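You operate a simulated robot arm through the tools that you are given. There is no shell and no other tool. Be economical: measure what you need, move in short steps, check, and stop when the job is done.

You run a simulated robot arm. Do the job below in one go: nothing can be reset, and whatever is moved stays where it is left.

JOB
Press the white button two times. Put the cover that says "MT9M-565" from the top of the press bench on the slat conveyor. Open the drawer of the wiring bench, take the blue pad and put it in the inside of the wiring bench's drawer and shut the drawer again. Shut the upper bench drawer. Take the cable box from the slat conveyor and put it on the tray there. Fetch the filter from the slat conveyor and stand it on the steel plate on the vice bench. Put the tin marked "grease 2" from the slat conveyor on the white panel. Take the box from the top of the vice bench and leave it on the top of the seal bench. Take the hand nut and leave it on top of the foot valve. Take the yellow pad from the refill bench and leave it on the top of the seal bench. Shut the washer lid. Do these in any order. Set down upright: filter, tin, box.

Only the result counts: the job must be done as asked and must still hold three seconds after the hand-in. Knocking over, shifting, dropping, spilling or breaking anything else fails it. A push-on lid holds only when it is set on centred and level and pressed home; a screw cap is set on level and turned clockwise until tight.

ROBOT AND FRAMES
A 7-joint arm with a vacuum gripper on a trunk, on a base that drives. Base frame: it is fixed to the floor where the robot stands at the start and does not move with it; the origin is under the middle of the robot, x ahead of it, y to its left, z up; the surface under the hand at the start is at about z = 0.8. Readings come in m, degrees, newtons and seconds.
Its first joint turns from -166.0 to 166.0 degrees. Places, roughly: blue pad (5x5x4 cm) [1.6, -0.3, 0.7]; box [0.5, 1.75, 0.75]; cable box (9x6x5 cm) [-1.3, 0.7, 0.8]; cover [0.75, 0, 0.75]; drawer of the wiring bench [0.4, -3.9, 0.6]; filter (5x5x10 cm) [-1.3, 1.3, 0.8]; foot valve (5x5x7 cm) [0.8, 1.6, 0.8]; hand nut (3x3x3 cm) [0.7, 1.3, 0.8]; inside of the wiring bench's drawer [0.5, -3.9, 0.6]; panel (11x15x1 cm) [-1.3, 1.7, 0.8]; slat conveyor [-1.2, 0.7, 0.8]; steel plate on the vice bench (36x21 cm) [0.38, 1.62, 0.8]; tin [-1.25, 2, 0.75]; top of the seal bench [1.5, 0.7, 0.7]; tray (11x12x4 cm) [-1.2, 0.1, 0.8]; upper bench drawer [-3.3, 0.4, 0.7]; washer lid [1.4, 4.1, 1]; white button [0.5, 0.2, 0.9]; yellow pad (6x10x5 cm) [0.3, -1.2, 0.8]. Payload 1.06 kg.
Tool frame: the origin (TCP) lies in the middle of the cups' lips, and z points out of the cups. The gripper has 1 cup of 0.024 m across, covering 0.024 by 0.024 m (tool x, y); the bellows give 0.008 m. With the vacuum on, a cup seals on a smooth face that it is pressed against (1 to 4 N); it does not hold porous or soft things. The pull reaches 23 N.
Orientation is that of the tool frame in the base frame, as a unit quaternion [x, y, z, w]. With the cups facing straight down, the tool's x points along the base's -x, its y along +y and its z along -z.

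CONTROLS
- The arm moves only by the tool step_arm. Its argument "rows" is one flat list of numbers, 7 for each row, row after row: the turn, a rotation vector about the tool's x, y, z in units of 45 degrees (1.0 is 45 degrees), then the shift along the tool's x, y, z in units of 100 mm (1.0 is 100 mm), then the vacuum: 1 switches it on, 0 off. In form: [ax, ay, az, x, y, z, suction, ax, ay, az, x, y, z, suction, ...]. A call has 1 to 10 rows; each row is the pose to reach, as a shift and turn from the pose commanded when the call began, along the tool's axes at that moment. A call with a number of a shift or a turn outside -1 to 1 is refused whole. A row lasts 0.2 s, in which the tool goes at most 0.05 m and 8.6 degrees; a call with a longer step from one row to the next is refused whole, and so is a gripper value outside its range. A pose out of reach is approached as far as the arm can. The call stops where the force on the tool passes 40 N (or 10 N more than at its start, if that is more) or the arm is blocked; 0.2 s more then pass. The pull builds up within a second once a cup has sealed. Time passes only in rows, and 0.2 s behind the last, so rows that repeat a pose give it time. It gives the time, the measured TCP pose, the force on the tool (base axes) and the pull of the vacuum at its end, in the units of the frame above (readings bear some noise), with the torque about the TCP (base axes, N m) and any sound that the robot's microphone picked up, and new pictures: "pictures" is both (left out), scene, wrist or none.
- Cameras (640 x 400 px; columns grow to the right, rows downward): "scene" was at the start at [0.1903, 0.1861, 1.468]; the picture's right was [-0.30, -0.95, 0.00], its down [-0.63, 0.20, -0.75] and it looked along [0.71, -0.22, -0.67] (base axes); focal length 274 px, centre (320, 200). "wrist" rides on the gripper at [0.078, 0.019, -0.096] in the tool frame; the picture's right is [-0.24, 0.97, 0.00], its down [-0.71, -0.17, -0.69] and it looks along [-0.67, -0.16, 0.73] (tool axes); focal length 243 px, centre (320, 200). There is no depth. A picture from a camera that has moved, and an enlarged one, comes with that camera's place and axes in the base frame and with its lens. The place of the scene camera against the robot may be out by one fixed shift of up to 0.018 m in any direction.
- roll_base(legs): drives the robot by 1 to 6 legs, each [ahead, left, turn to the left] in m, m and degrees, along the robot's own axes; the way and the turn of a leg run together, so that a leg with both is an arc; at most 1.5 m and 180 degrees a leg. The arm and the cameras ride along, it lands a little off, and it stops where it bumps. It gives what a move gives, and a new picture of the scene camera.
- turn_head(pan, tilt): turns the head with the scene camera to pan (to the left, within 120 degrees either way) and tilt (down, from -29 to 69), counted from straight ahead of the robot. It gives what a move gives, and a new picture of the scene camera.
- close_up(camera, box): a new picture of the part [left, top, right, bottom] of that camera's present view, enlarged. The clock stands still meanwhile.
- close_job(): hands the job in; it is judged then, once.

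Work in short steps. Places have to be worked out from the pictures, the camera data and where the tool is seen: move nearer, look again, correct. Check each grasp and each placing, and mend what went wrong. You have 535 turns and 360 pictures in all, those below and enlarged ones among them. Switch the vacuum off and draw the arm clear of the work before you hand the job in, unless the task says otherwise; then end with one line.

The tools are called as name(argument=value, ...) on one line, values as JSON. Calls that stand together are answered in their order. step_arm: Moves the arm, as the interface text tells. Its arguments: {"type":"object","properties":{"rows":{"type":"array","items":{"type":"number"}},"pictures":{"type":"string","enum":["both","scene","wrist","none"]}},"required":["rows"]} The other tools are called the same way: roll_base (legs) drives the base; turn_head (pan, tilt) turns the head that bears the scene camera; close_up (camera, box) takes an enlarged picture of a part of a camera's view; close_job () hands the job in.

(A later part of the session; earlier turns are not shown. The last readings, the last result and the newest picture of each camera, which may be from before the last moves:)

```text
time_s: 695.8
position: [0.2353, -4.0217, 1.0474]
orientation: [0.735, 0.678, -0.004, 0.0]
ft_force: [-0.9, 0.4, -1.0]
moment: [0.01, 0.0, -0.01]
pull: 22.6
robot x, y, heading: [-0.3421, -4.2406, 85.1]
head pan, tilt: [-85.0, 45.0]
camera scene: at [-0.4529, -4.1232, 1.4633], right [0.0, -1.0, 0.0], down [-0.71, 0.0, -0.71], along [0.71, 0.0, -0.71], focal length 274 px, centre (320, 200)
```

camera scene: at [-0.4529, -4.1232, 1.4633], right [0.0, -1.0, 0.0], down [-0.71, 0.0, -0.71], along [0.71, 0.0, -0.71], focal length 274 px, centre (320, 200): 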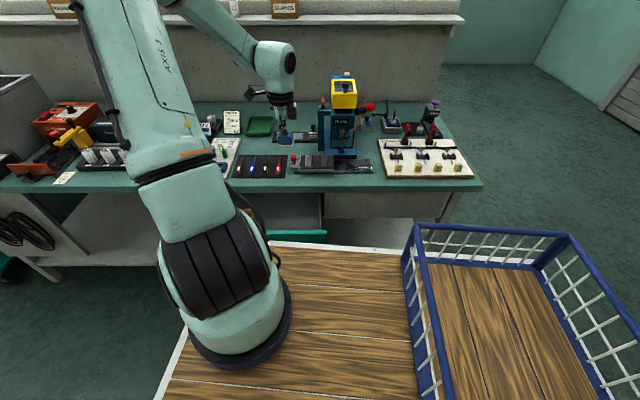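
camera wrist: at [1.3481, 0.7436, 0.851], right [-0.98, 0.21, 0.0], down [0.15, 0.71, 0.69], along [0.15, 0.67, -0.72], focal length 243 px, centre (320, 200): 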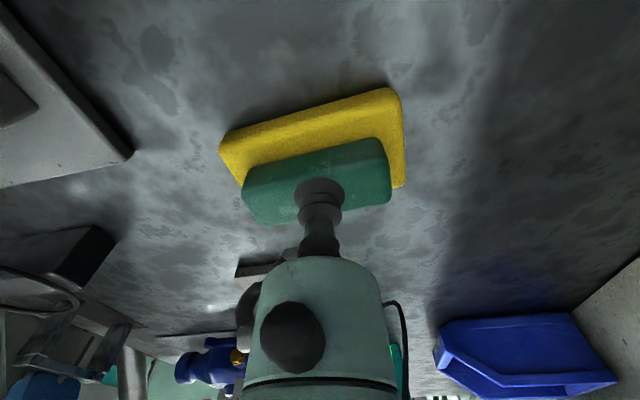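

I'm above the open drawer. I adjust to x of about 0.185 and look down inside.

step_arm(rows=[0, 0, 0, 0, -0.25, 0.3, 1, 0, 0, 0, 0, -0.5, 0.7, 1, 0, 0, 0, 0, -0.5, 1, 1], pictures="both")

close_up(camera="scene", box=[220, 110, 340, 250])

```text
time_s: 696.6
position: [0.1845, -4.0165, 0.9509]
orientation: [0.735, 0.678, -0.003, 0.0]
ft_force: [0.1, -0.4, -1.5]
moment: [-0.01, 0.0, -0.03]
pull: 23.3
robot x, y, heading: [-0.3434, -4.2411, 84.9]
head pan, tilt: [-85.0, 45.0]
camera scene: at [-0.4531, -4.1233, 1.4633], right [0.0, -1.0, 0.0], down [-0.71, 0.0, -0.71], along [0.71, 0.0, -0.71], focal length 274 px, centre (320, 200)
camera wrist: at [0.2106, -3.9408, 1.0427], right [0.95, -0.31, 0.0], down [-0.23, -0.69, 0.69], along [-0.22, -0.65, -0.72], focal length 243 px, centre (320, 200)
```

scene: 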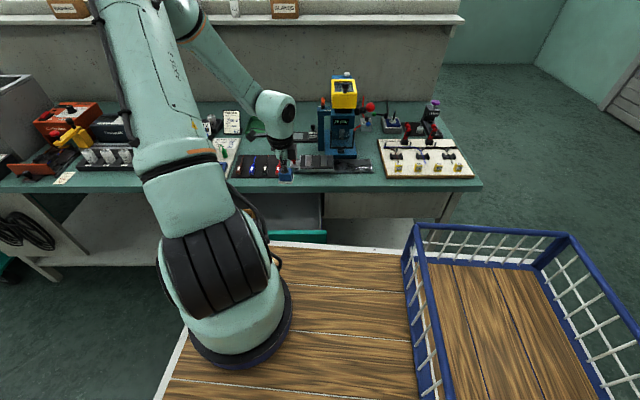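
wrist: 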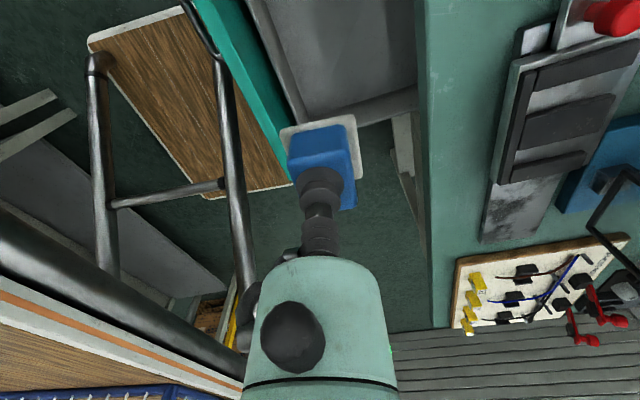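

```text
2.86 times, centred on (280, 180) of scene
camera zoom: at [-0.4531, -4.1233, 1.4633], right [0.0, -1.0, 0.0], down [-0.71, 0.0, -0.71], along [0.71, 0.0, -0.71], focal length 782 px, centre (434, 257)
```

zoom: 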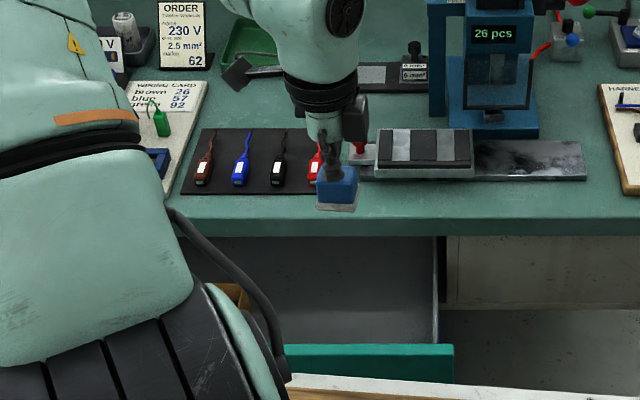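

I shift to (0.197, -3.97), clear of the drawer's side wall, and lower the pad into the drawer.

step_arm(rows=[0, 0, 0, 0.25, 0.04, 0.3, 1, 0, 0, 0, 0.458, 0.084, 0.6, 1, 0, 0, 0, 0.458, 0.084, 1, 1], pictures="none")

step_arm(rows=[0, 0, 0, 0, 0, 0.5, 1, 0, 0, 0, 0, 0, 0.9, 1], pictures="wrist")

```text
time_s: 697.4
position: [0.1964, -3.9702, 0.8486]
orientation: [0.734, 0.679, -0.003, 0.0]
ft_force: [-0.1, 0.5, -0.8]
moment: [-0.03, -0.01, 0.03]
pull: 23.2
robot x, y, heading: [-0.3419, -4.2404, 84.9]
head pan, tilt: [-85.0, 45.0]
```

```text
time_s: 698.0
position: [0.1967, -3.9718, 0.7561]
orientation: [0.735, 0.678, -0.003, 0.001]
ft_force: [-0.6, 0.2, -0.2]
moment: [-0.02, 0.01, -0.01]
pull: 23.0
robot x, y, heading: [-0.3458, -4.2384, 85.1]
head pan, tilt: [-85.0, 45.0]
camera wrist: at [0.2224, -3.8952, 0.85], right [0.95, -0.31, 0.0], down [-0.22, -0.69, 0.69], along [-0.22, -0.65, -0.72], focal length 243 px, centre (320, 200)
```

wrist: 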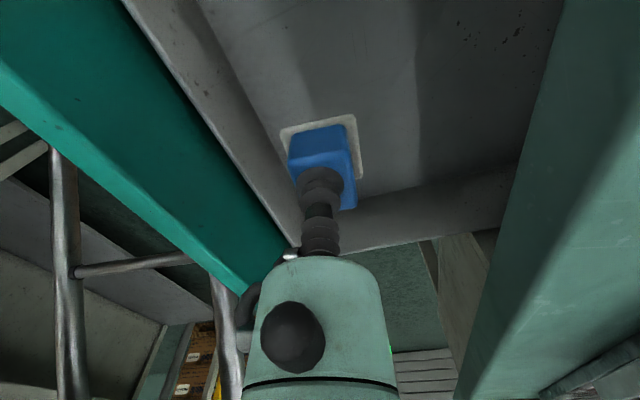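

The pad is inside the drawer's outline. I lower gently to the floor of the drawer.

step_arm(rows=[0, 0, 0, 0, 0, 0.35, 1, 0, 0, 0, 0, 0, 0.6, 1, 0, 0, 0, 0, 0, 0.75, 1], pictures="none")

step_arm(rows=[0, 0, 0, 0, 0, 0.07, 1, 0, 0, 0, 0, 0, 0.13, 1, 0, 0, 0, 0, 0, 0.19, 1, 0, 0, 0, 0, 0, 0.25, 1, 0, 0, 0, 0, 0, 0.31, 1], pictures="none")

```text
time_s: 698.8
position: [0.1966, -3.9727, 0.6833]
orientation: [0.735, 0.678, -0.003, 0.0]
ft_force: [0.4, 0.0, -0.2]
moment: [-0.03, 0.01, -0.01]
pull: 23.0
robot x, y, heading: [-0.3391, -4.2431, 84.8]
head pan, tilt: [-85.0, 45.0]
```

```text
time_s: 700.0
position: [0.196, -3.9748, 0.6513]
orientation: [0.735, 0.678, -0.004, 0.0]
ft_force: [-0.7, -0.3, 5.1]
moment: [0.03, -0.03, 0.03]
pull: 23.0
robot x, y, heading: [-0.3436, -4.2434, 84.8]
head pan, tilt: [-85.0, 45.0]
```

Contact with the drawer floor. I release and lift clear.

step_arm(rows=[0, 0, 0, 0, 0, 0.01, 0, 0, 0, 0, 0, 0, 0.01, 0, 0, 0, 0, 0, 0, 0.01, 0, 0, 0, 0, 0, 0, 0, 0, 0, 0, 0, 0, 0, -0.2, 0, 0, 0, 0, 0, 0, -0.6, 0, 0, 0, 0, 0, 0, -1, 0], pictures="none")

step_arm(rows=[0, 0, 0, 0, 0, -0.5, 0, 0, 0, 0, 0, 0, -1, 0], pictures="none")

step_arm(rows=[0, 0, 0, 0, -0.3, -0.3, 0, 0, 0, 0, 0, -0.6, -0.6, 0, 0, 0, 0, 0, -1, -0.8, 0], pictures="wrist")

```text
time_s: 701.6
position: [0.197, -3.9759, 0.7532]
orientation: [0.735, 0.678, -0.004, 0.001]
ft_force: [0.2, -0.1, -0.1]
moment: [0.02, 0.02, 0.01]
pull: 0.0
robot x, y, heading: [-0.3442, -4.2464, 85.1]
head pan, tilt: [-85.0, 45.0]
```

```text
time_s: 702.2
position: [0.1969, -3.9752, 0.8534]
orientation: [0.736, 0.677, -0.002, 0.0]
ft_force: [0.4, 0.6, 0.2]
moment: [-0.03, 0.01, -0.01]
pull: 0.0
robot x, y, heading: [-0.3473, -4.2415, 84.9]
head pan, tilt: [-85.0, 45.0]
```

```text
time_s: 703.0
position: [0.0967, -3.9647, 0.9316]
orientation: [0.735, 0.679, -0.003, 0.0]
ft_force: [0.0, -0.3, -0.6]
moment: [0.02, 0.05, 0.04]
pull: 0.0
robot x, y, heading: [-0.3463, -4.2427, 84.9]
head pan, tilt: [-85.0, 45.0]
camera wrist: at [0.1236, -3.8882, 1.0246], right [0.95, -0.31, 0.0], down [-0.22, -0.69, 0.69], along [-0.22, -0.65, -0.72], focal length 243 px, centre (320, 200)
```

wrist: 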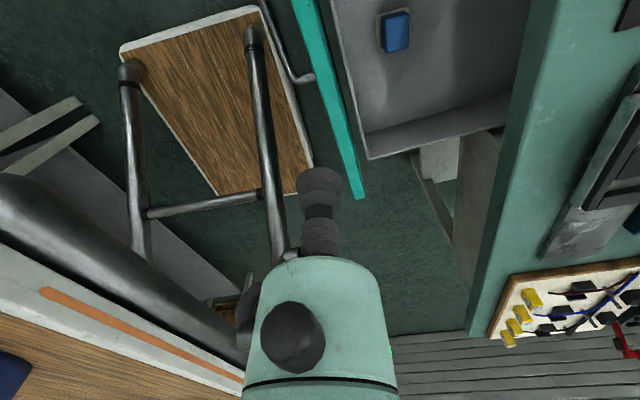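

The blue pad lies in the drawer. To shut it I shift the base away, pitch the tool 45° forward and lower it in front of the drawer.

roll_base(legs=[[0, 0.17, 5]])

step_arm(rows=[-0.16, 0, 0, 0, 0, 0.1, 0, -0.33, 0, 0, 0, 0, 0.3, 0, -0.5, 0, 0, 0, 0, 0.5, 0, -0.67, 0, 0, 0, 0, 0.7, 0, -0.84, 0, 0, 0, 0, 0.9, 0, -1, 0, 0, 0, 0, 1, 0], pictures="none")

step_arm(rows=[0, 0, 0, 0, -0.3, 0.3, 0, 0, 0, 0, 0, -0.6, 0.6, 0, 0, 0, 0, 0, -0.95, 0.95, 0], pictures="both")

```text
time_s: 704.4
position: [-0.0982, -3.9216, 0.9322]
orientation: [0.706, 0.708, -0.003, 0.0]
ft_force: [-0.7, 0.2, -0.6]
moment: [0.02, 0.0, 0.01]
pull: 0.1
robot x, y, heading: [-0.5123, -4.2365, 89.6]
head pan, tilt: [-85.0, 45.0]
camera scene: at [-0.6338, -4.1254, 1.4633], right [0.08, -1.0, 0.0], down [-0.7, -0.06, -0.71], along [0.7, 0.06, -0.71], focal length 274 px, centre (320, 200)
```

scene: 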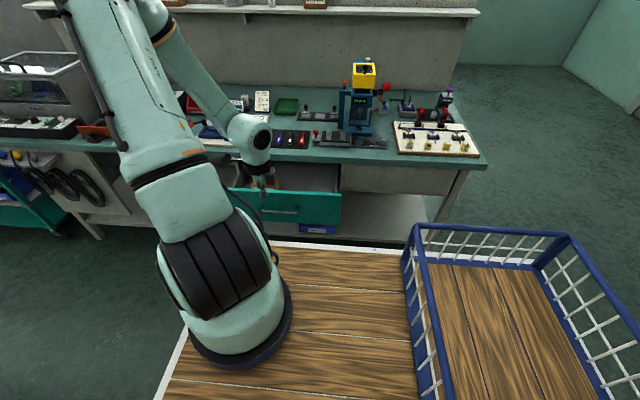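

```text
time_s: 705.8
position: [-0.0947, -3.9211, 0.8332]
orientation: [0.652, 0.654, 0.271, 0.272]
ft_force: [-0.8, -0.6, -0.4]
moment: [-0.02, 0.01, -0.01]
pull: 0.1
out of reach, approached as far as the arm can: row 2
robot x, y, heading: [-0.5114, -4.2323, 89.9]
head pan, tilt: [-85.0, 45.0]
```

```text
time_s: 706.6
position: [-0.1004, -3.9225, 0.7011]
orientation: [0.652, 0.656, 0.266, 0.271]
ft_force: [-0.4, -0.1, -0.9]
moment: [0.01, 0.04, 0.0]
pull: 0.1
robot x, y, heading: [-0.5148, -4.2325, 89.7]
head pan, tilt: [-85.0, 45.0]
camera scene: at [-0.6339, -4.1255, 1.4633], right [0.08, -1.0, 0.0], down [-0.7, -0.06, -0.71], along [0.7, 0.06, -0.71], focal length 274 px, centre (320, 200)
camera wrist: at [-0.1534, -3.8434, 0.7791], right [0.69, -0.23, 0.69], down [-0.6, -0.71, 0.37], along [0.4, -0.67, -0.63], focal length 243 px, centre (320, 200)
```

scene: 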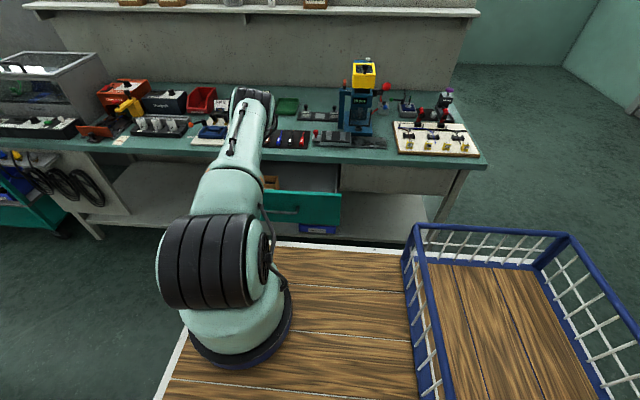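
wrist: 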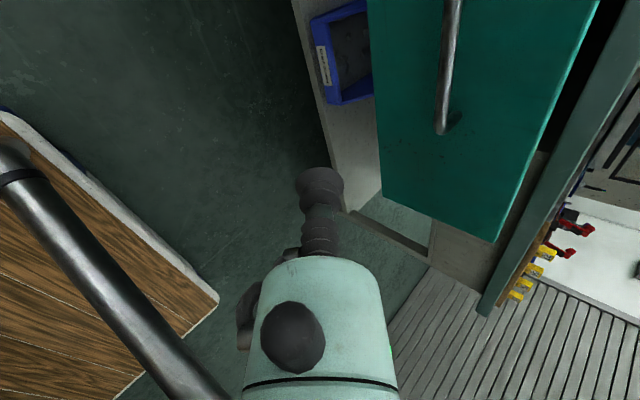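

I shift off the handle to y of about -4.03, then push the drawer shut by driving the base sideways with the arm held.

roll_base(legs=[[-0.11, 0, 0], [0, -0.2, 0]])

roll_base(legs=[[0, -0.17, 0]])

```text
time_s: 709.0
position: [0.0999, -4.0329, 0.6996]
orientation: [0.652, 0.655, 0.267, 0.271]
ft_force: [0.4, 0.5, 0.8]
moment: [0.04, 0.01, -0.02]
pull: 0.2
robot x, y, heading: [-0.3127, -4.3452, 89.5]
head pan, tilt: [-85.0, 45.0]
camera scene: at [-0.4339, -4.2355, 1.4633], right [0.08, -1.0, 0.0], down [-0.7, -0.06, -0.71], along [0.7, 0.06, -0.71], focal length 274 px, centre (320, 200)
```

scene: 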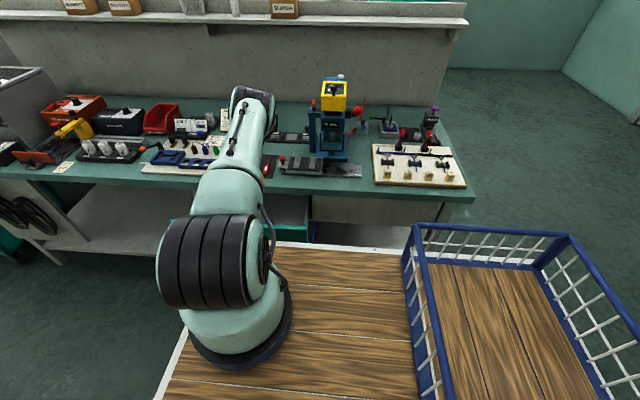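

```text
time_s: 710.5
position: [0.2718, -4.0334, 0.7016]
orientation: [0.653, 0.655, 0.268, 0.271]
ft_force: [0.4, -0.6, -0.3]
moment: [-0.02, 0.01, 0.04]
pull: 0.1
robot x, y, heading: [-0.1448, -4.3442, 89.5]
head pan, tilt: [-85.0, 45.0]
camera scene: at [-0.2637, -4.2364, 1.4633], right [0.08, -1.0, 0.0], down [-0.7, -0.06, -0.71], along [0.7, 0.06, -0.71], focal length 274 px, centre (320, 200)
```

scene: 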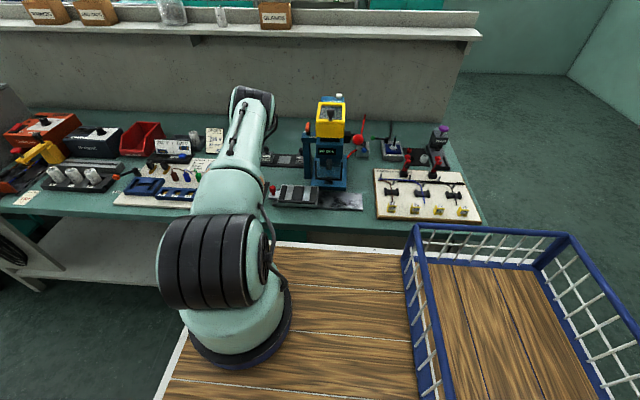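

I push the last few centimetres with the arm until it meets resistance.

step_arm(rows=[0, 0, 0, 0, 0.07, 0.07, 0, 0, 0, 0, 0, 0.14, 0.14, 0, 0, 0, 0, 0, 0.2, 0.2, 0, 0, 0, 0, 0, 0.25, 0.25, 0, 0, 0, 0, 0, 0.3, 0.3, 0], pictures="wrist")

```text
time_s: 711.3
position: [0.2902, -4.034, 0.6997]
orientation: [0.655, 0.658, 0.261, 0.266]
ft_force: [-12.0, -0.6, 4.2]
moment: [0.02, -0.11, 0.01]
pull: 0.0
robot x, y, heading: [-0.1472, -4.3461, 89.7]
head pan, tilt: [-85.0, 45.0]
stopped in row 3: the force on the tool passed its limit at 49 N (the readings are from after the stop); the commanded pose is now the measured one
camera wrist: at [0.2388, -3.9555, 0.7783], right [0.7, -0.23, 0.68], down [-0.6, -0.71, 0.38], along [0.39, -0.67, -0.63], focal length 243 px, centre (320, 200)
```

wrist: 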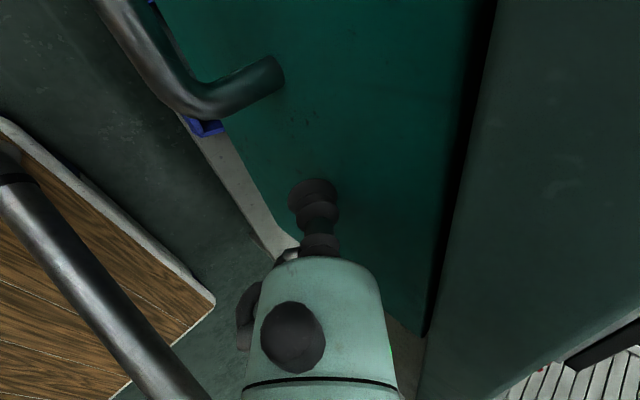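

The drawer is shut. Now the upper bench drawer near (-3.3, 0.4): I back away, raise the arm and look for the route west of the conveyor.

roll_base(legs=[[0, 0.25, 0]])

step_arm(rows=[0, 0, 0, 0, 0.35, -0.35, 0, 0, 0, 0, 0, 0.7, -0.7, 0, 0, 0, 0, 0, 1, -1, 0], pictures="none")

step_arm(rows=[0.16, 0, 0, 0, 0.35, -0.35, 0, 0.33, 0, 0, 0, 0.7, -0.7, 0, 0.5, 0, 0, 0, 1, -1, 0, 0.67, 0, 0, 0, 1, -1, 0, 0.84, 0, 0, 0, 1, -1, 0, 1, 0, 0, 0, 1, -1, 0], pictures="none")

turn_head(pan=95, tilt=12)

```text
time_s: 713.1
position: [0.0455, -4.0328, 0.7002]
orientation: [0.654, 0.657, 0.262, 0.268]
ft_force: [0.4, 0.0, -0.3]
moment: [-0.02, -0.01, -0.03]
pull: 0.0
robot x, y, heading: [-0.3919, -4.342, 89.7]
head pan, tilt: [-85.0, 45.0]
camera scene: at [-0.5107, -4.2349, 1.4633], right [0.08, -1.0, 0.0], down [-0.7, -0.06, -0.71], along [0.7, 0.06, -0.71], focal length 274 px, centre (320, 200)
```

scene: 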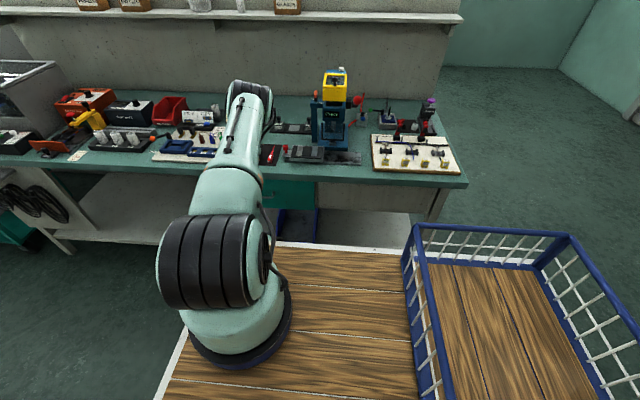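

```text
time_s: 713.9
position: [0.0469, -4.0321, 0.8378]
orientation: [0.654, 0.657, 0.262, 0.267]
ft_force: [-0.2, 0.3, 0.3]
moment: [0.03, -0.02, 0.0]
pull: 0.1
robot x, y, heading: [-0.3951, -4.3436, 89.7]
head pan, tilt: [-85.0, 45.0]
```

```text
time_s: 715.3
position: [0.0495, -4.0271, 0.9823]
orientation: [0.706, 0.708, -0.009, -0.005]
ft_force: [0.6, 0.0, 0.3]
moment: [0.01, -0.01, -0.01]
pull: 0.2
robot x, y, heading: [-0.3929, -4.3424, 89.8]
head pan, tilt: [-85.0, 45.0]
```

```text
time_s: 718.0
position: [0.0508, -4.0288, 0.9826]
orientation: [0.707, 0.708, -0.008, -0.004]
ft_force: [0.5, -0.4, 0.4]
moment: [0.02, -0.04, -0.02]
pull: 0.0
robot x, y, heading: [-0.3915, -4.3449, 89.7]
head pan, tilt: [95.0, 12.0]
camera scene: at [-0.6847, -4.2489, 1.515], right [-0.08, 1.0, 0.0], down [0.21, 0.02, -0.98], along [-0.97, -0.08, -0.21], focal length 274 px, centre (320, 200)
```

scene: 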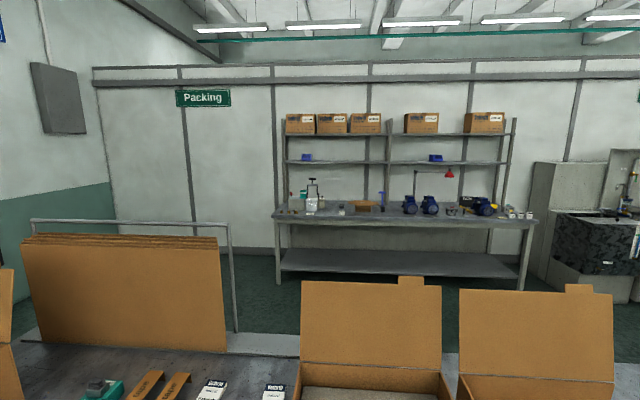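

The west side seems blocked by the packing table here. I look north-west for a gap towards the conveyor.

turn_head(pan=50, tilt=18)

turn_head(pan=120, tilt=18)

```text
time_s: 719.1
position: [0.0511, -4.0293, 0.9817]
orientation: [0.706, 0.708, -0.009, -0.004]
ft_force: [-1.1, 0.2, 0.8]
moment: [-0.01, 0.04, 0.0]
pull: 0.1
robot x, y, heading: [-0.3937, -4.3441, 89.6]
head pan, tilt: [50.0, 18.0]
camera scene: at [-0.6629, -4.181, 1.5052], right [0.65, 0.76, 0.0], down [0.24, -0.2, -0.95], along [-0.73, 0.62, -0.31], focal length 274 px, centre (320, 200)
```

scene: 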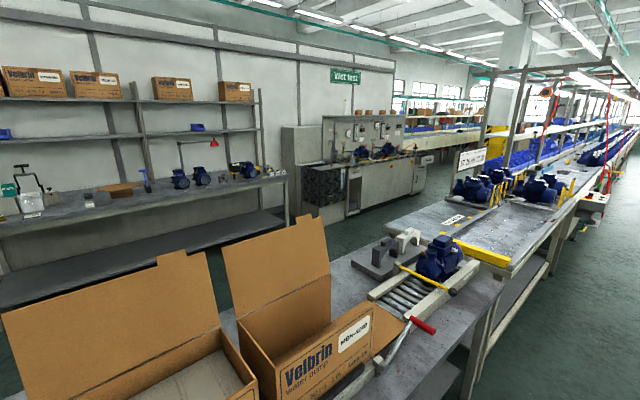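

```text
time_s: 720.5
position: [0.0504, -4.0278, 0.983]
orientation: [0.706, 0.708, -0.009, -0.004]
ft_force: [0.3, -1.2, -0.9]
moment: [-0.01, -0.02, 0.0]
pull: 0.1
robot x, y, heading: [-0.392, -4.3448, 89.7]
head pan, tilt: [120.0, 18.0]
camera scene: at [-0.6729, -4.2875, 1.5052], right [-0.49, 0.87, 0.0], down [0.27, 0.15, -0.95], along [-0.83, -0.47, -0.31], focal length 274 px, centre (320, 200)
```

scene: 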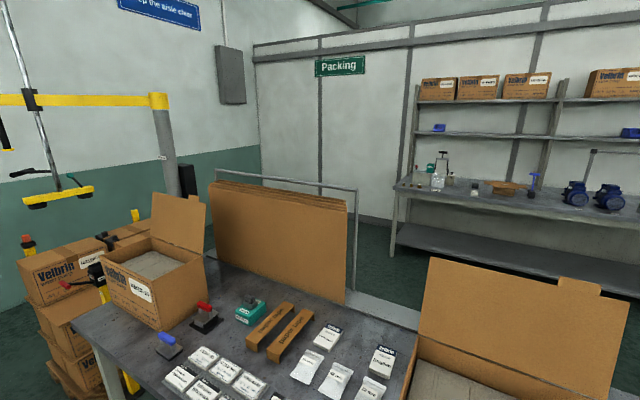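

The line is continuous, so the only ways into the west aisle are the south end past the pallet or the far north end. I drive to the south end and measure the gap between pallet and wall.

roll_base(legs=[[-1.0, 0, 0], [-0.85, -0.1, 0]])

turn_head(pan=100, tilt=25)

```text
time_s: 729.8
position: [0.1329, -5.8772, 0.9819]
orientation: [0.711, 0.703, -0.009, -0.004]
ft_force: [0.0, 0.9, -0.9]
moment: [0.01, 0.0, 0.0]
pull: 0.1
robot x, y, heading: [-0.3104, -6.1902, 89.1]
head pan, tilt: [120.0, 18.0]
camera scene: at [-0.5923, -6.1277, 1.5052], right [-0.48, 0.88, 0.0], down [0.27, 0.15, -0.95], along [-0.83, -0.46, -0.31], focal length 274 px, centre (320, 200)
```

scene: 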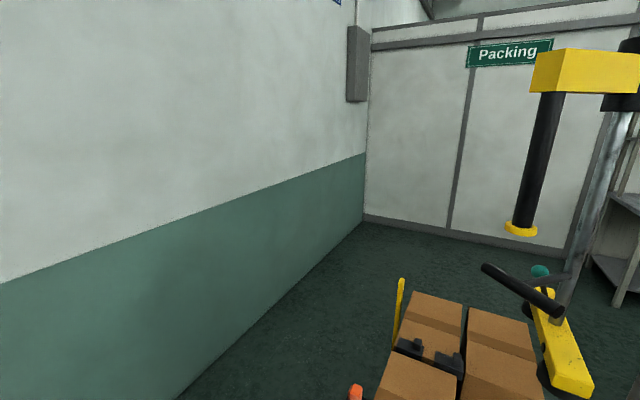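

```text
time_s: 730.6
position: [0.134, -5.8778, 0.9817]
orientation: [0.711, 0.703, -0.009, -0.004]
ft_force: [0.4, 0.1, -0.8]
moment: [0.0, 0.0, -0.01]
pull: 0.0
robot x, y, heading: [-0.3136, -6.1851, 89.0]
head pan, tilt: [100.0, 25.0]
camera scene: at [-0.6016, -6.097, 1.4939], right [-0.16, 0.99, 0.0], down [0.42, 0.07, -0.91], along [-0.9, -0.14, -0.42], focal length 274 px, centre (320, 200)
```

scene: 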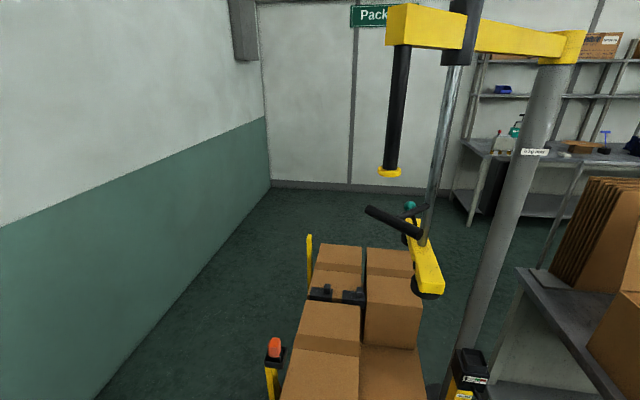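

The gap is about 0.9 m wide (bollards at y of about -6.4, wall at y of about -7.35). I raise the arm, turn west and drive through along y = -6.95.

step_arm(rows=[0, 0, 0, 0, -0.2, -0.4, 0, 0, 0, 0, 0, -0.4, -0.8, 0, 0, 0, 0, 0, -0.5, -1, 0], pictures="none")

step_arm(rows=[0, 0, 0, 0, -0.1, -0.4, 0, 0, 0, 0, 0, -0.2, -0.8, 0, 0, 0, 0, 0, -0.2, -1, 0], pictures="none")

roll_base(legs=[[0, 0, 91], [0, 0.76, 0]])

turn_head(pan=0, tilt=30)

```text
time_s: 731.4
position: [0.088, -5.8771, 1.0829]
orientation: [0.712, 0.703, -0.009, -0.004]
ft_force: [0.2, -1.4, 0.7]
moment: [0.01, 0.02, 0.02]
pull: 0.0
robot x, y, heading: [-0.3103, -6.1881, 88.8]
head pan, tilt: [100.0, 25.0]
```

```text
time_s: 732.2
position: [0.0671, -5.8764, 1.1831]
orientation: [0.712, 0.702, -0.009, -0.004]
ft_force: [-0.5, -1.3, 1.1]
moment: [0.02, 0.01, -0.01]
pull: 0.0
robot x, y, heading: [-0.3126, -6.1925, 88.9]
head pan, tilt: [100.0, 25.0]
```

```text
time_s: 740.2
position: [-0.6205, -6.5754, 1.1822]
orientation: [-0.008, 1.0, -0.01, 0.004]
ft_force: [0.1, -0.4, 0.3]
moment: [0.01, -0.02, 0.02]
pull: 0.0
robot x, y, heading: [-0.2986, -6.9476, -179.6]
head pan, tilt: [100.0, 25.0]
camera scene: at [-0.3696, -7.2473, 1.4939], right [-0.98, -0.18, 0.0], down [-0.08, 0.42, -0.91], along [0.16, -0.89, -0.42], focal length 274 px, centre (320, 200)
```

scene: 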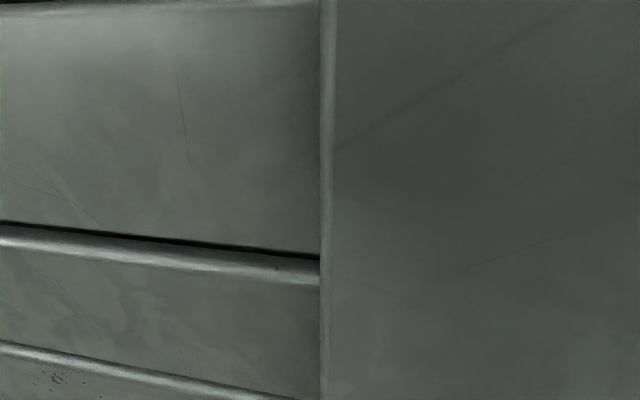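

```text
time_s: 742.0
position: [-0.621, -6.5751, 1.183]
orientation: [-0.008, 1.0, -0.008, 0.004]
ft_force: [-0.1, -0.7, 0.0]
moment: [0.0, 0.01, 0.01]
pull: 0.1
robot x, y, heading: [-0.3004, -6.9485, -179.2]
head pan, tilt: [0.0, 30.0]
camera scene: at [-0.4767, -7.1575, 1.4859], right [-0.01, 1.0, 0.0], down [0.5, 0.0, -0.87], along [-0.87, -0.01, -0.5], focal length 274 px, centre (320, 200)
```

scene: 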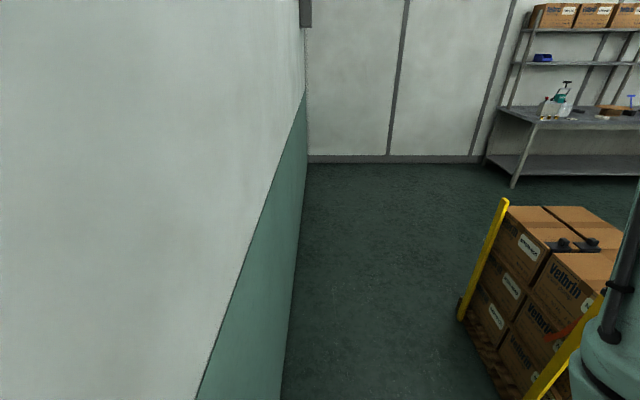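

Wide enough. I drive west to x of about -2.55, then turn so the arm side faces the west benches.

roll_base(legs=[[1.15, 0, -0.7], [1.15, 0, 0], [0, -0.5, 0]])

turn_head(pan=-80, tilt=20)

```text
time_s: 755.8
position: [-2.9037, -6.0786, 1.1825]
orientation: [-0.005, 1.0, -0.008, 0.003]
ft_force: [-0.6, -0.5, -0.5]
moment: [0.02, -0.04, 0.04]
pull: 0.0
robot x, y, heading: [-2.5814, -6.4495, -179.7]
head pan, tilt: [0.0, 30.0]
camera scene: at [-2.7616, -6.6609, 1.4859], right [0.0, 1.0, 0.0], down [0.5, 0.0, -0.87], along [-0.87, 0.0, -0.5], focal length 274 px, centre (320, 200)
```

scene: 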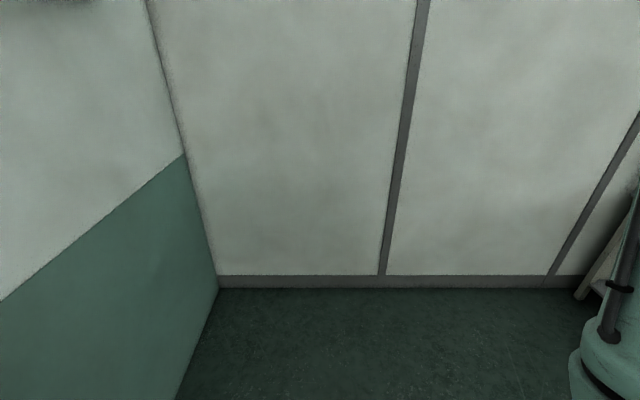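

```text
time_s: 757.4
position: [-2.9012, -6.079, 1.1837]
orientation: [-0.005, 1.0, -0.008, 0.003]
ft_force: [0.1, -0.4, 0.6]
moment: [0.0, -0.03, 0.0]
pull: 0.0
robot x, y, heading: [-2.5824, -6.4496, -180.0]
head pan, tilt: [-80.0, 20.0]
camera scene: at [-2.6876, -6.5691, 1.5019], right [0.98, 0.18, 0.0], down [0.06, -0.34, -0.94], along [-0.17, 0.92, -0.34], focal length 274 px, centre (320, 200)
```

scene: 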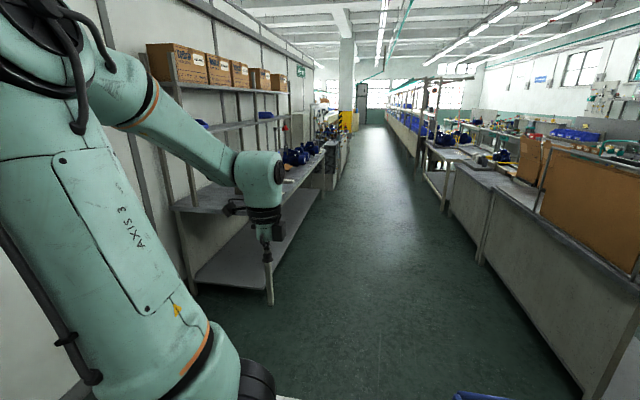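

Aisle 3 is 1.8 m wide and clear. I turn to heading -90° so the arm faces the west benches, and reverse up the aisle.

roll_base(legs=[[0, 0, 90], [-1.45, 0, 0], [-1.45, 0, 0], [-1.45, 0, 0]])

roll_base(legs=[[-1.4, 0, 0], [-1.1, 0, 0]])

turn_head(pan=-90, tilt=38)

```text
time_s: 781.8
position: [-2.9927, -2.4712, 1.1827]
orientation: [0.712, -0.702, 0.004, -0.009]
ft_force: [0.4, -1.0, 0.2]
moment: [0.02, 0.02, 0.0]
pull: 0.0
robot x, y, heading: [-2.6215, -2.1521, -89.5]
head pan, tilt: [-80.0, 20.0]
camera scene: at [-2.4924, -2.2636, 1.5019], right [-0.18, 0.98, 0.0], down [0.34, 0.06, -0.94], along [-0.92, -0.17, -0.34], focal length 274 px, centre (320, 200)
```

scene: 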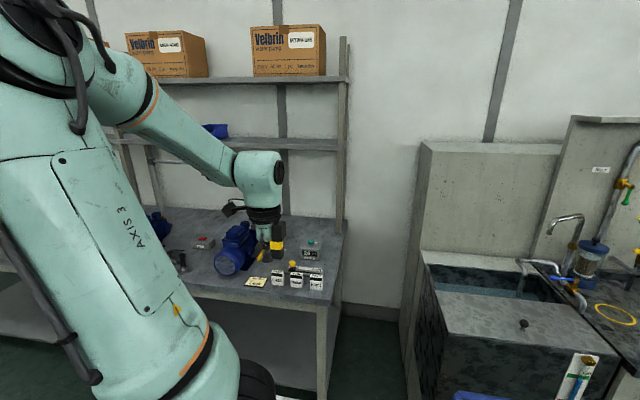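

```text
time_s: 794.1
position: [-2.9817, 0.0621, 1.1831]
orientation: [-0.707, 0.708, -0.004, 0.009]
ft_force: [-0.1, -0.7, 0.4]
moment: [-0.01, -0.02, 0.01]
pull: 0.1
robot x, y, heading: [-2.6046, 0.3732, -90.4]
head pan, tilt: [-80.0, 20.0]
camera scene: at [-2.4768, 0.2613, 1.5019], right [-0.16, 0.99, 0.0], down [0.34, 0.06, -0.94], along [-0.93, -0.15, -0.34], focal length 274 px, centre (320, 200)
```

scene: 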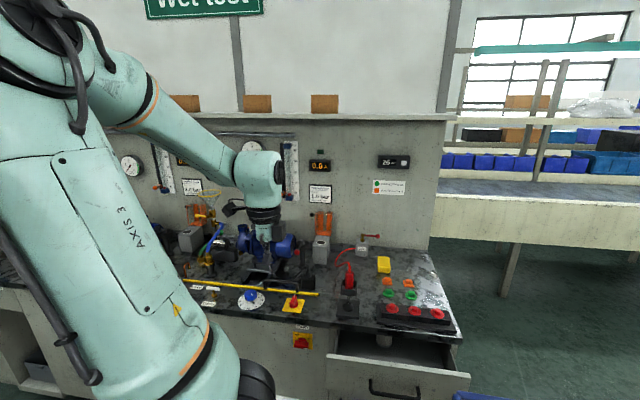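

```text
time_s: 794.9
position: [-2.9809, 0.0614, 1.1833]
orientation: [-0.707, 0.707, -0.004, 0.008]
ft_force: [-0.1, 0.4, 0.0]
moment: [-0.02, -0.02, -0.01]
pull: 0.0
robot x, y, heading: [-2.6026, 0.3793, -90.9]
head pan, tilt: [-90.0, 38.0]
camera scene: at [-2.4712, 0.2774, 1.4736], right [0.01, 1.0, 0.0], down [0.62, -0.01, -0.79], along [-0.79, 0.01, -0.62], focal length 274 px, centre (320, 200)
```

scene: 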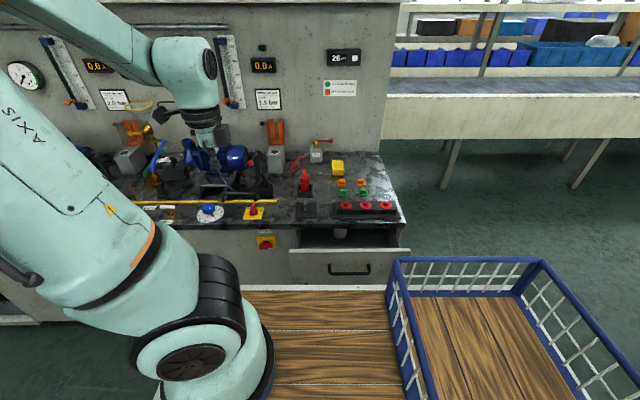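

The upper drawer stands open about 10 cm, with its front at x of about -3.10, y 0.17-0.575 and handle at z of about 0.69. I position the base, pitch the tool 45° and lower it in front of the drawer, beside the handle.

roll_base(legs=[[-0.17, 0.1, 0.9]])

step_arm(rows=[-0.16, 0, 0, 0, 0.1, 0.1, 0, -0.33, 0, 0, 0, 0.2, 0.3, 0, -0.5, 0, 0, 0, 0.3, 0.5, 0, -0.67, 0, 0, 0, 0.4, 0.7, 0, -0.84, 0, 0, 0, 0.5, 0.9, 0, -1, 0, 0, 0, 0.5, 1, 0], pictures="none")

step_arm(rows=[0, 0, 0, 0, -0.3, 0.3, 0, 0, 0, 0, 0, -0.6, 0.6, 0, 0, 0, 0, 0, -0.95, 0.95, 0], pictures="none")

step_arm(rows=[0, 0, 0, 0, -0.3, 0.3, 0, 0, 0, 0, 0, -0.6, 0.6, 0, 0, 0, 0, 0, -0.95, 0.95, 0], pictures="both")

```text
time_s: 796.5
position: [-2.874, 0.2298, 1.182]
orientation: [0.712, -0.702, 0.004, -0.008]
ft_force: [-0.1, 0.3, -0.7]
moment: [0.0, -0.05, 0.02]
pull: 0.0
robot x, y, heading: [-2.5021, 0.5563, -89.7]
head pan, tilt: [-90.0, 38.0]
camera scene: at [-2.3672, 0.4547, 1.4735], right [-0.01, 1.0, 0.0], down [0.62, 0.0, -0.79], along [-0.79, 0.0, -0.62], focal length 274 px, centre (320, 200)
```

scene: 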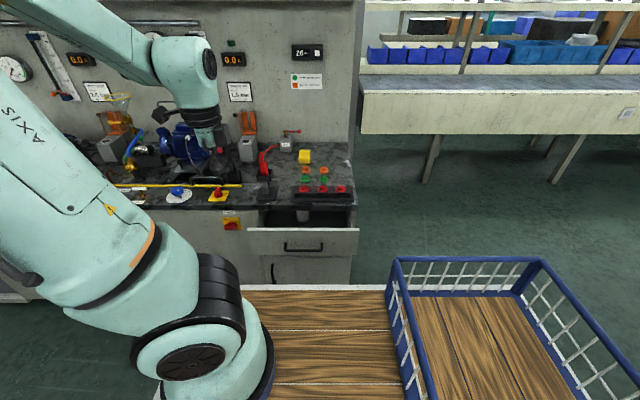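

```text
time_s: 797.9
position: [-2.9313, 0.2235, 1.1224]
orientation: [0.659, -0.642, -0.267, 0.287]
ft_force: [-1.2, -0.3, 0.0]
moment: [0.01, -0.03, -0.04]
pull: 0.1
out of reach, approached as far as the arm can: row 6
robot x, y, heading: [-2.5021, 0.5533, -89.6]
head pan, tilt: [-90.0, 38.0]
```

```text
time_s: 798.7
position: [-2.9281, 0.2272, 1.0879]
orientation: [0.669, -0.647, -0.267, 0.25]
ft_force: [-0.6, 0.0, 0.2]
moment: [0.04, -0.01, -0.03]
pull: 0.0
out of reach, approached as far as the arm can: row 1, 2, 3
robot x, y, heading: [-2.4996, 0.5529, -89.5]
head pan, tilt: [-90.0, 38.0]
```

```text
time_s: 799.5
position: [-2.9294, 0.2288, 1.0889]
orientation: [0.667, -0.648, -0.268, 0.25]
ft_force: [-0.1, 0.9, 0.6]
moment: [0.05, -0.02, 0.03]
pull: 0.1
out of reach, approached as far as the arm can: row 1, 2, 3
robot x, y, heading: [-2.5024, 0.5508, -89.7]
head pan, tilt: [-90.0, 38.0]
camera scene: at [-2.3672, 0.4547, 1.4735], right [-0.01, 1.0, 0.0], down [0.62, 0.0, -0.79], along [-0.79, 0.0, -0.62], focal length 274 px, centre (320, 200)
camera wrist: at [-2.8756, 0.1476, 1.1672], right [-0.71, 0.2, 0.67], down [0.58, 0.7, 0.41], along [-0.39, 0.68, -0.62], focal length 243 px, centre (320, 200)
```

scene: 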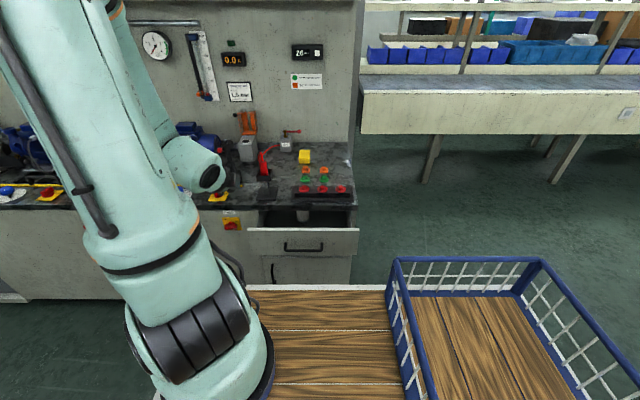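
wrist: 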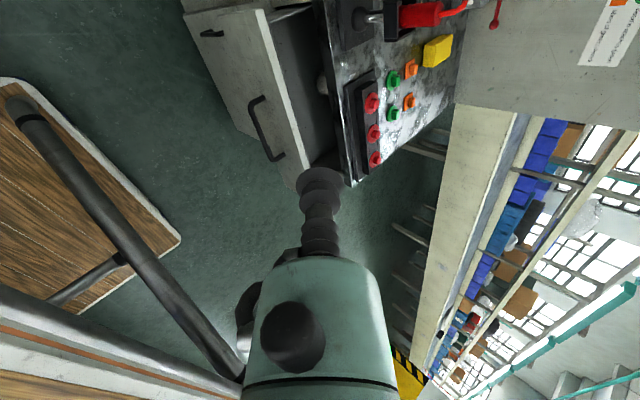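

The pitched pose is unreachable this high up. I go back to vertical, lower first, and pitch at a lower height as I did before.

step_arm(rows=[0.16, 0, 0, 0, 0, 0, 0, 0.33, 0, 0, 0, 0, 0, 0, 0.5, 0, 0, 0, 0, 0, 0, 0.67, 0, 0, 0, 0, 0, 0, 0.84, 0, 0, 0, 0, 0, 0, 0.96, 0, 0, 0, 0, 0, 0], pictures="none")

step_arm(rows=[0, 0, 0, 0, 0, 0.45, 0, 0, 0, 0, 0, 0, 0.9, 0, 0, 0, 0, 0, 0, 1, 0], pictures="none")

step_arm(rows=[0, 0, 0, 0, 0, 0.3, 0, 0, 0, 0, 0, 0, 0.6, 0], pictures="none")

step_arm(rows=[-0.16, 0, 0, 0, 0, 0.1, 0, -0.33, 0, 0, 0, 0, 0.3, 0, -0.5, 0, 0, 0, 0, 0.5, 0, -0.67, 0, 0, 0, 0, 0.7, 0, -0.84, 0, 0, 0, 0, 0.9, 0, -1, 0, 0, 0, 0, 1, 0], pictures="none")

```text
time_s: 800.9
position: [-2.9299, 0.2282, 1.0901]
orientation: [0.713, -0.701, -0.007, 0.002]
ft_force: [0.4, -0.9, 0.0]
moment: [0.02, 0.01, -0.01]
pull: 0.0
out of reach, approached as far as the arm can: row 2, 3
robot x, y, heading: [-2.5008, 0.5524, -89.6]
head pan, tilt: [-90.0, 38.0]
```

```text
time_s: 801.7
position: [-2.9339, 0.229, 0.9897]
orientation: [0.712, -0.702, -0.008, 0.003]
ft_force: [-0.2, -0.3, -0.4]
moment: [0.06, 0.0, 0.0]
pull: 0.1
robot x, y, heading: [-2.5028, 0.5542, -89.5]
head pan, tilt: [-90.0, 38.0]
```

```text
time_s: 802.3
position: [-2.9342, 0.2272, 0.9283]
orientation: [0.712, -0.702, -0.007, 0.002]
ft_force: [-0.1, -0.4, -0.5]
moment: [-0.04, -0.01, -0.02]
pull: 0.1
robot x, y, heading: [-2.502, 0.551, -89.5]
head pan, tilt: [-90.0, 38.0]
```

```text
time_s: 803.7
position: [-2.9349, 0.233, 0.8305]
orientation: [0.656, -0.646, -0.277, 0.276]
ft_force: [-0.4, 0.2, 0.5]
moment: [-0.05, 0.0, 0.06]
pull: 0.0
out of reach, approached as far as the arm can: row 2
robot x, y, heading: [-2.5035, 0.5549, -89.4]
head pan, tilt: [-90.0, 38.0]
```

Pitched successfully. I lower to z of about 0.70 and check.

step_arm(rows=[0, 0, 0, 0, -0.3, 0.3, 0, 0, 0, 0, 0, -0.6, 0.6, 0, 0, 0, 0, 0, -0.95, 0.95, 0], pictures="both")

```text
time_s: 804.5
position: [-2.9509, 0.2022, 0.7257]
orientation: [0.657, -0.652, -0.275, 0.261]
ft_force: [0.6, -0.4, -0.2]
moment: [0.0, 0.0, 0.01]
pull: 0.0
out of reach, approached as far as the arm can: row 2, 3
robot x, y, heading: [-2.5037, 0.5555, -89.6]
head pan, tilt: [-90.0, 38.0]
camera scene: at [-2.3672, 0.4548, 1.4735], right [-0.01, 1.0, 0.0], down [0.62, 0.0, -0.79], along [-0.79, -0.01, -0.62], focal length 274 px, centre (320, 200)
camera wrist: at [-2.8962, 0.1223, 0.8042], right [-0.69, 0.22, 0.69], down [0.6, 0.7, 0.38], along [-0.4, 0.68, -0.62], focal length 243 px, centre (320, 200)
```

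scene: 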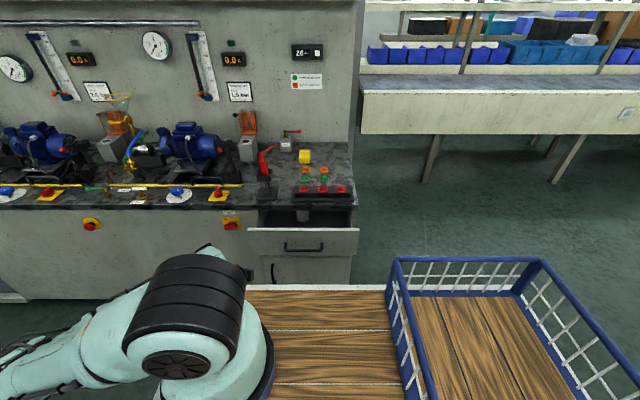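
wrist: 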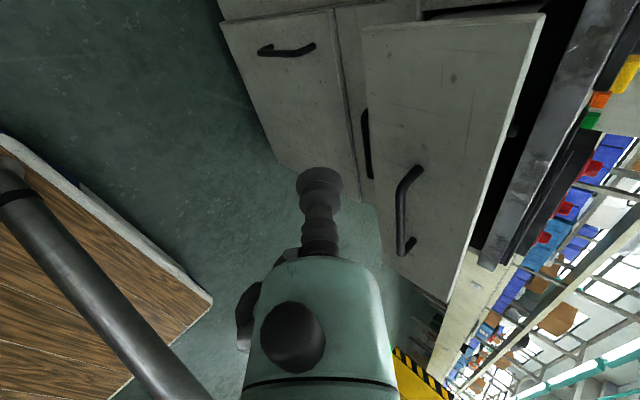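

The drawer's left edge is at y of about 0.207 and the handle starts at y of about 0.335. I shift to y of about 0.268, then drive the base towards the bench to push the drawer in.

roll_base(legs=[[-0.066, 0, -0.4], [0, -0.12, 0]])

close_up(camera="wrist", box=[0, 0, 640, 400])

```text
time_s: 806.4
position: [-3.0729, 0.2773, 0.7278]
orientation: [-0.654, 0.655, 0.276, -0.259]
ft_force: [-0.2, -0.2, 0.7]
moment: [-0.01, -0.01, -0.01]
pull: 0.1
robot x, y, heading: [-2.6214, 0.6188, -90.3]
head pan, tilt: [-90.0, 38.0]
camera scene: at [-2.4879, 0.5227, 1.4735], right [0.0, 1.0, 0.0], down [0.62, 0.0, -0.79], along [-0.79, 0.0, -0.62], focal length 274 px, centre (320, 200)
```

scene: 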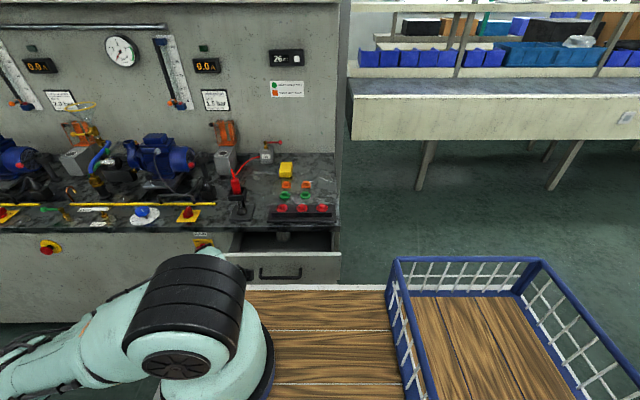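

```text
1.00 times, centred on (320, 200) of wrist (not enlarged: the box is as wide or as high as the picture)
camera zoom: at [-3.0204, 0.1959, 0.8044], right [-0.69, 0.23, 0.68], down [0.61, 0.69, 0.38], along [-0.39, 0.68, -0.62], focal length 243 px, centre (320, 200)
```

zoom: 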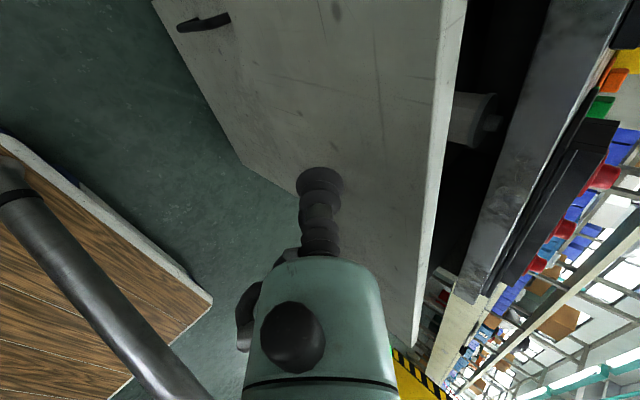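

The tip is right at the drawer front. I push on by another 10 cm.

roll_base(legs=[[0, -0.1, 0]])

close_up(camera="scene", box=[180, 180, 380, 330])

```text
time_s: 807.5
position: [-3.1743, 0.2775, 0.7278]
orientation: [-0.654, 0.655, 0.275, -0.259]
ft_force: [0.3, -0.4, 0.6]
moment: [0.02, -0.02, -0.02]
pull: 0.1
robot x, y, heading: [-2.7226, 0.6248, -90.1]
head pan, tilt: [-90.0, 38.0]
camera scene: at [-2.5889, 0.5232, 1.4735], right [0.0, 1.0, 0.0], down [0.62, 0.0, -0.79], along [-0.79, 0.0, -0.62], focal length 274 px, centre (320, 200)
```

scene: 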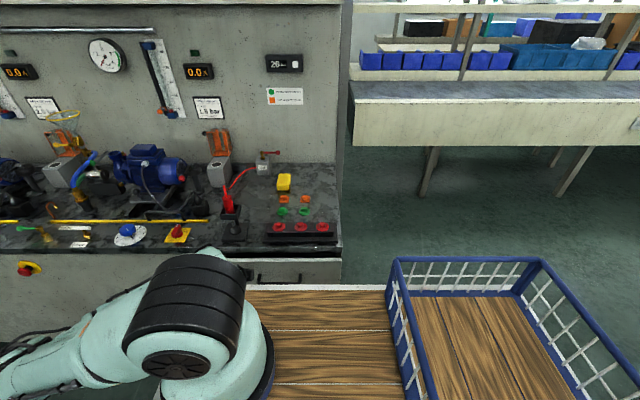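

```text
2.67 times, centred on (280, 255) of scene
camera zoom: at [-2.5889, 0.5232, 1.4735], right [0.0, 1.0, 0.0], down [0.62, 0.0, -0.79], along [-0.79, 0.0, -0.62], focal length 730 px, centre (427, 53)
```

zoom: 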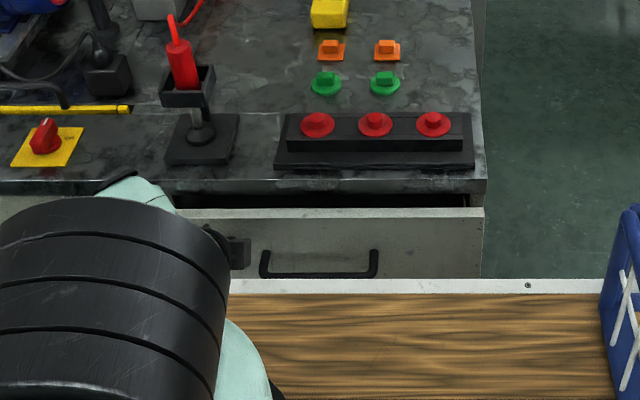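

Nearly closed. I push the last bit with the arm until it resists.

step_arm(rows=[0, 0, 0, 0, 0.1, 0.1, 0, 0, 0, 0, 0, 0.2, 0.2, 0, 0, 0, 0, 0, 0.28, 0.28, 0, 0, 0, 0, 0, 0.34, 0.34, 0, 0, 0, 0, 0, 0.4, 0.4, 0], pictures="none")

close_up(camera="scene", box=[180, 180, 380, 330])

```text
time_s: 808.7
position: [-3.2299, 0.2792, 0.7258]
orientation: [-0.655, 0.656, 0.275, -0.258]
ft_force: [19.5, 0.2, -4.1]
moment: [-0.02, 0.25, 0.02]
pull: 0.0
robot x, y, heading: [-2.7257, 0.6229, -90.1]
head pan, tilt: [-90.0, 38.0]
```

```text
2.67 times, centred on (280, 255) of scene
camera zoom: at [-2.5882, 0.5232, 1.4735], right [0.0, 1.0, 0.0], down [0.62, 0.0, -0.79], along [-0.79, 0.0, -0.62], focal length 730 px, centre (427, 53)
```

zoom: 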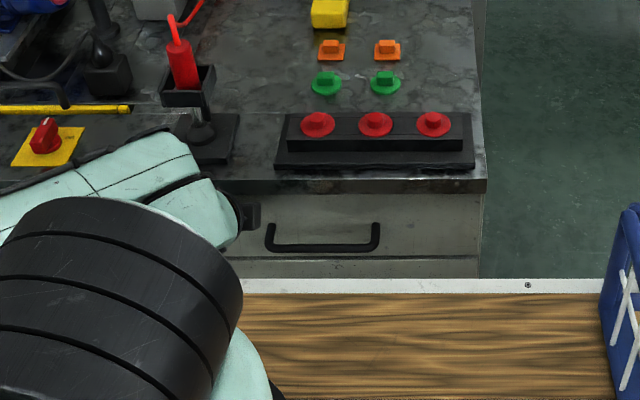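

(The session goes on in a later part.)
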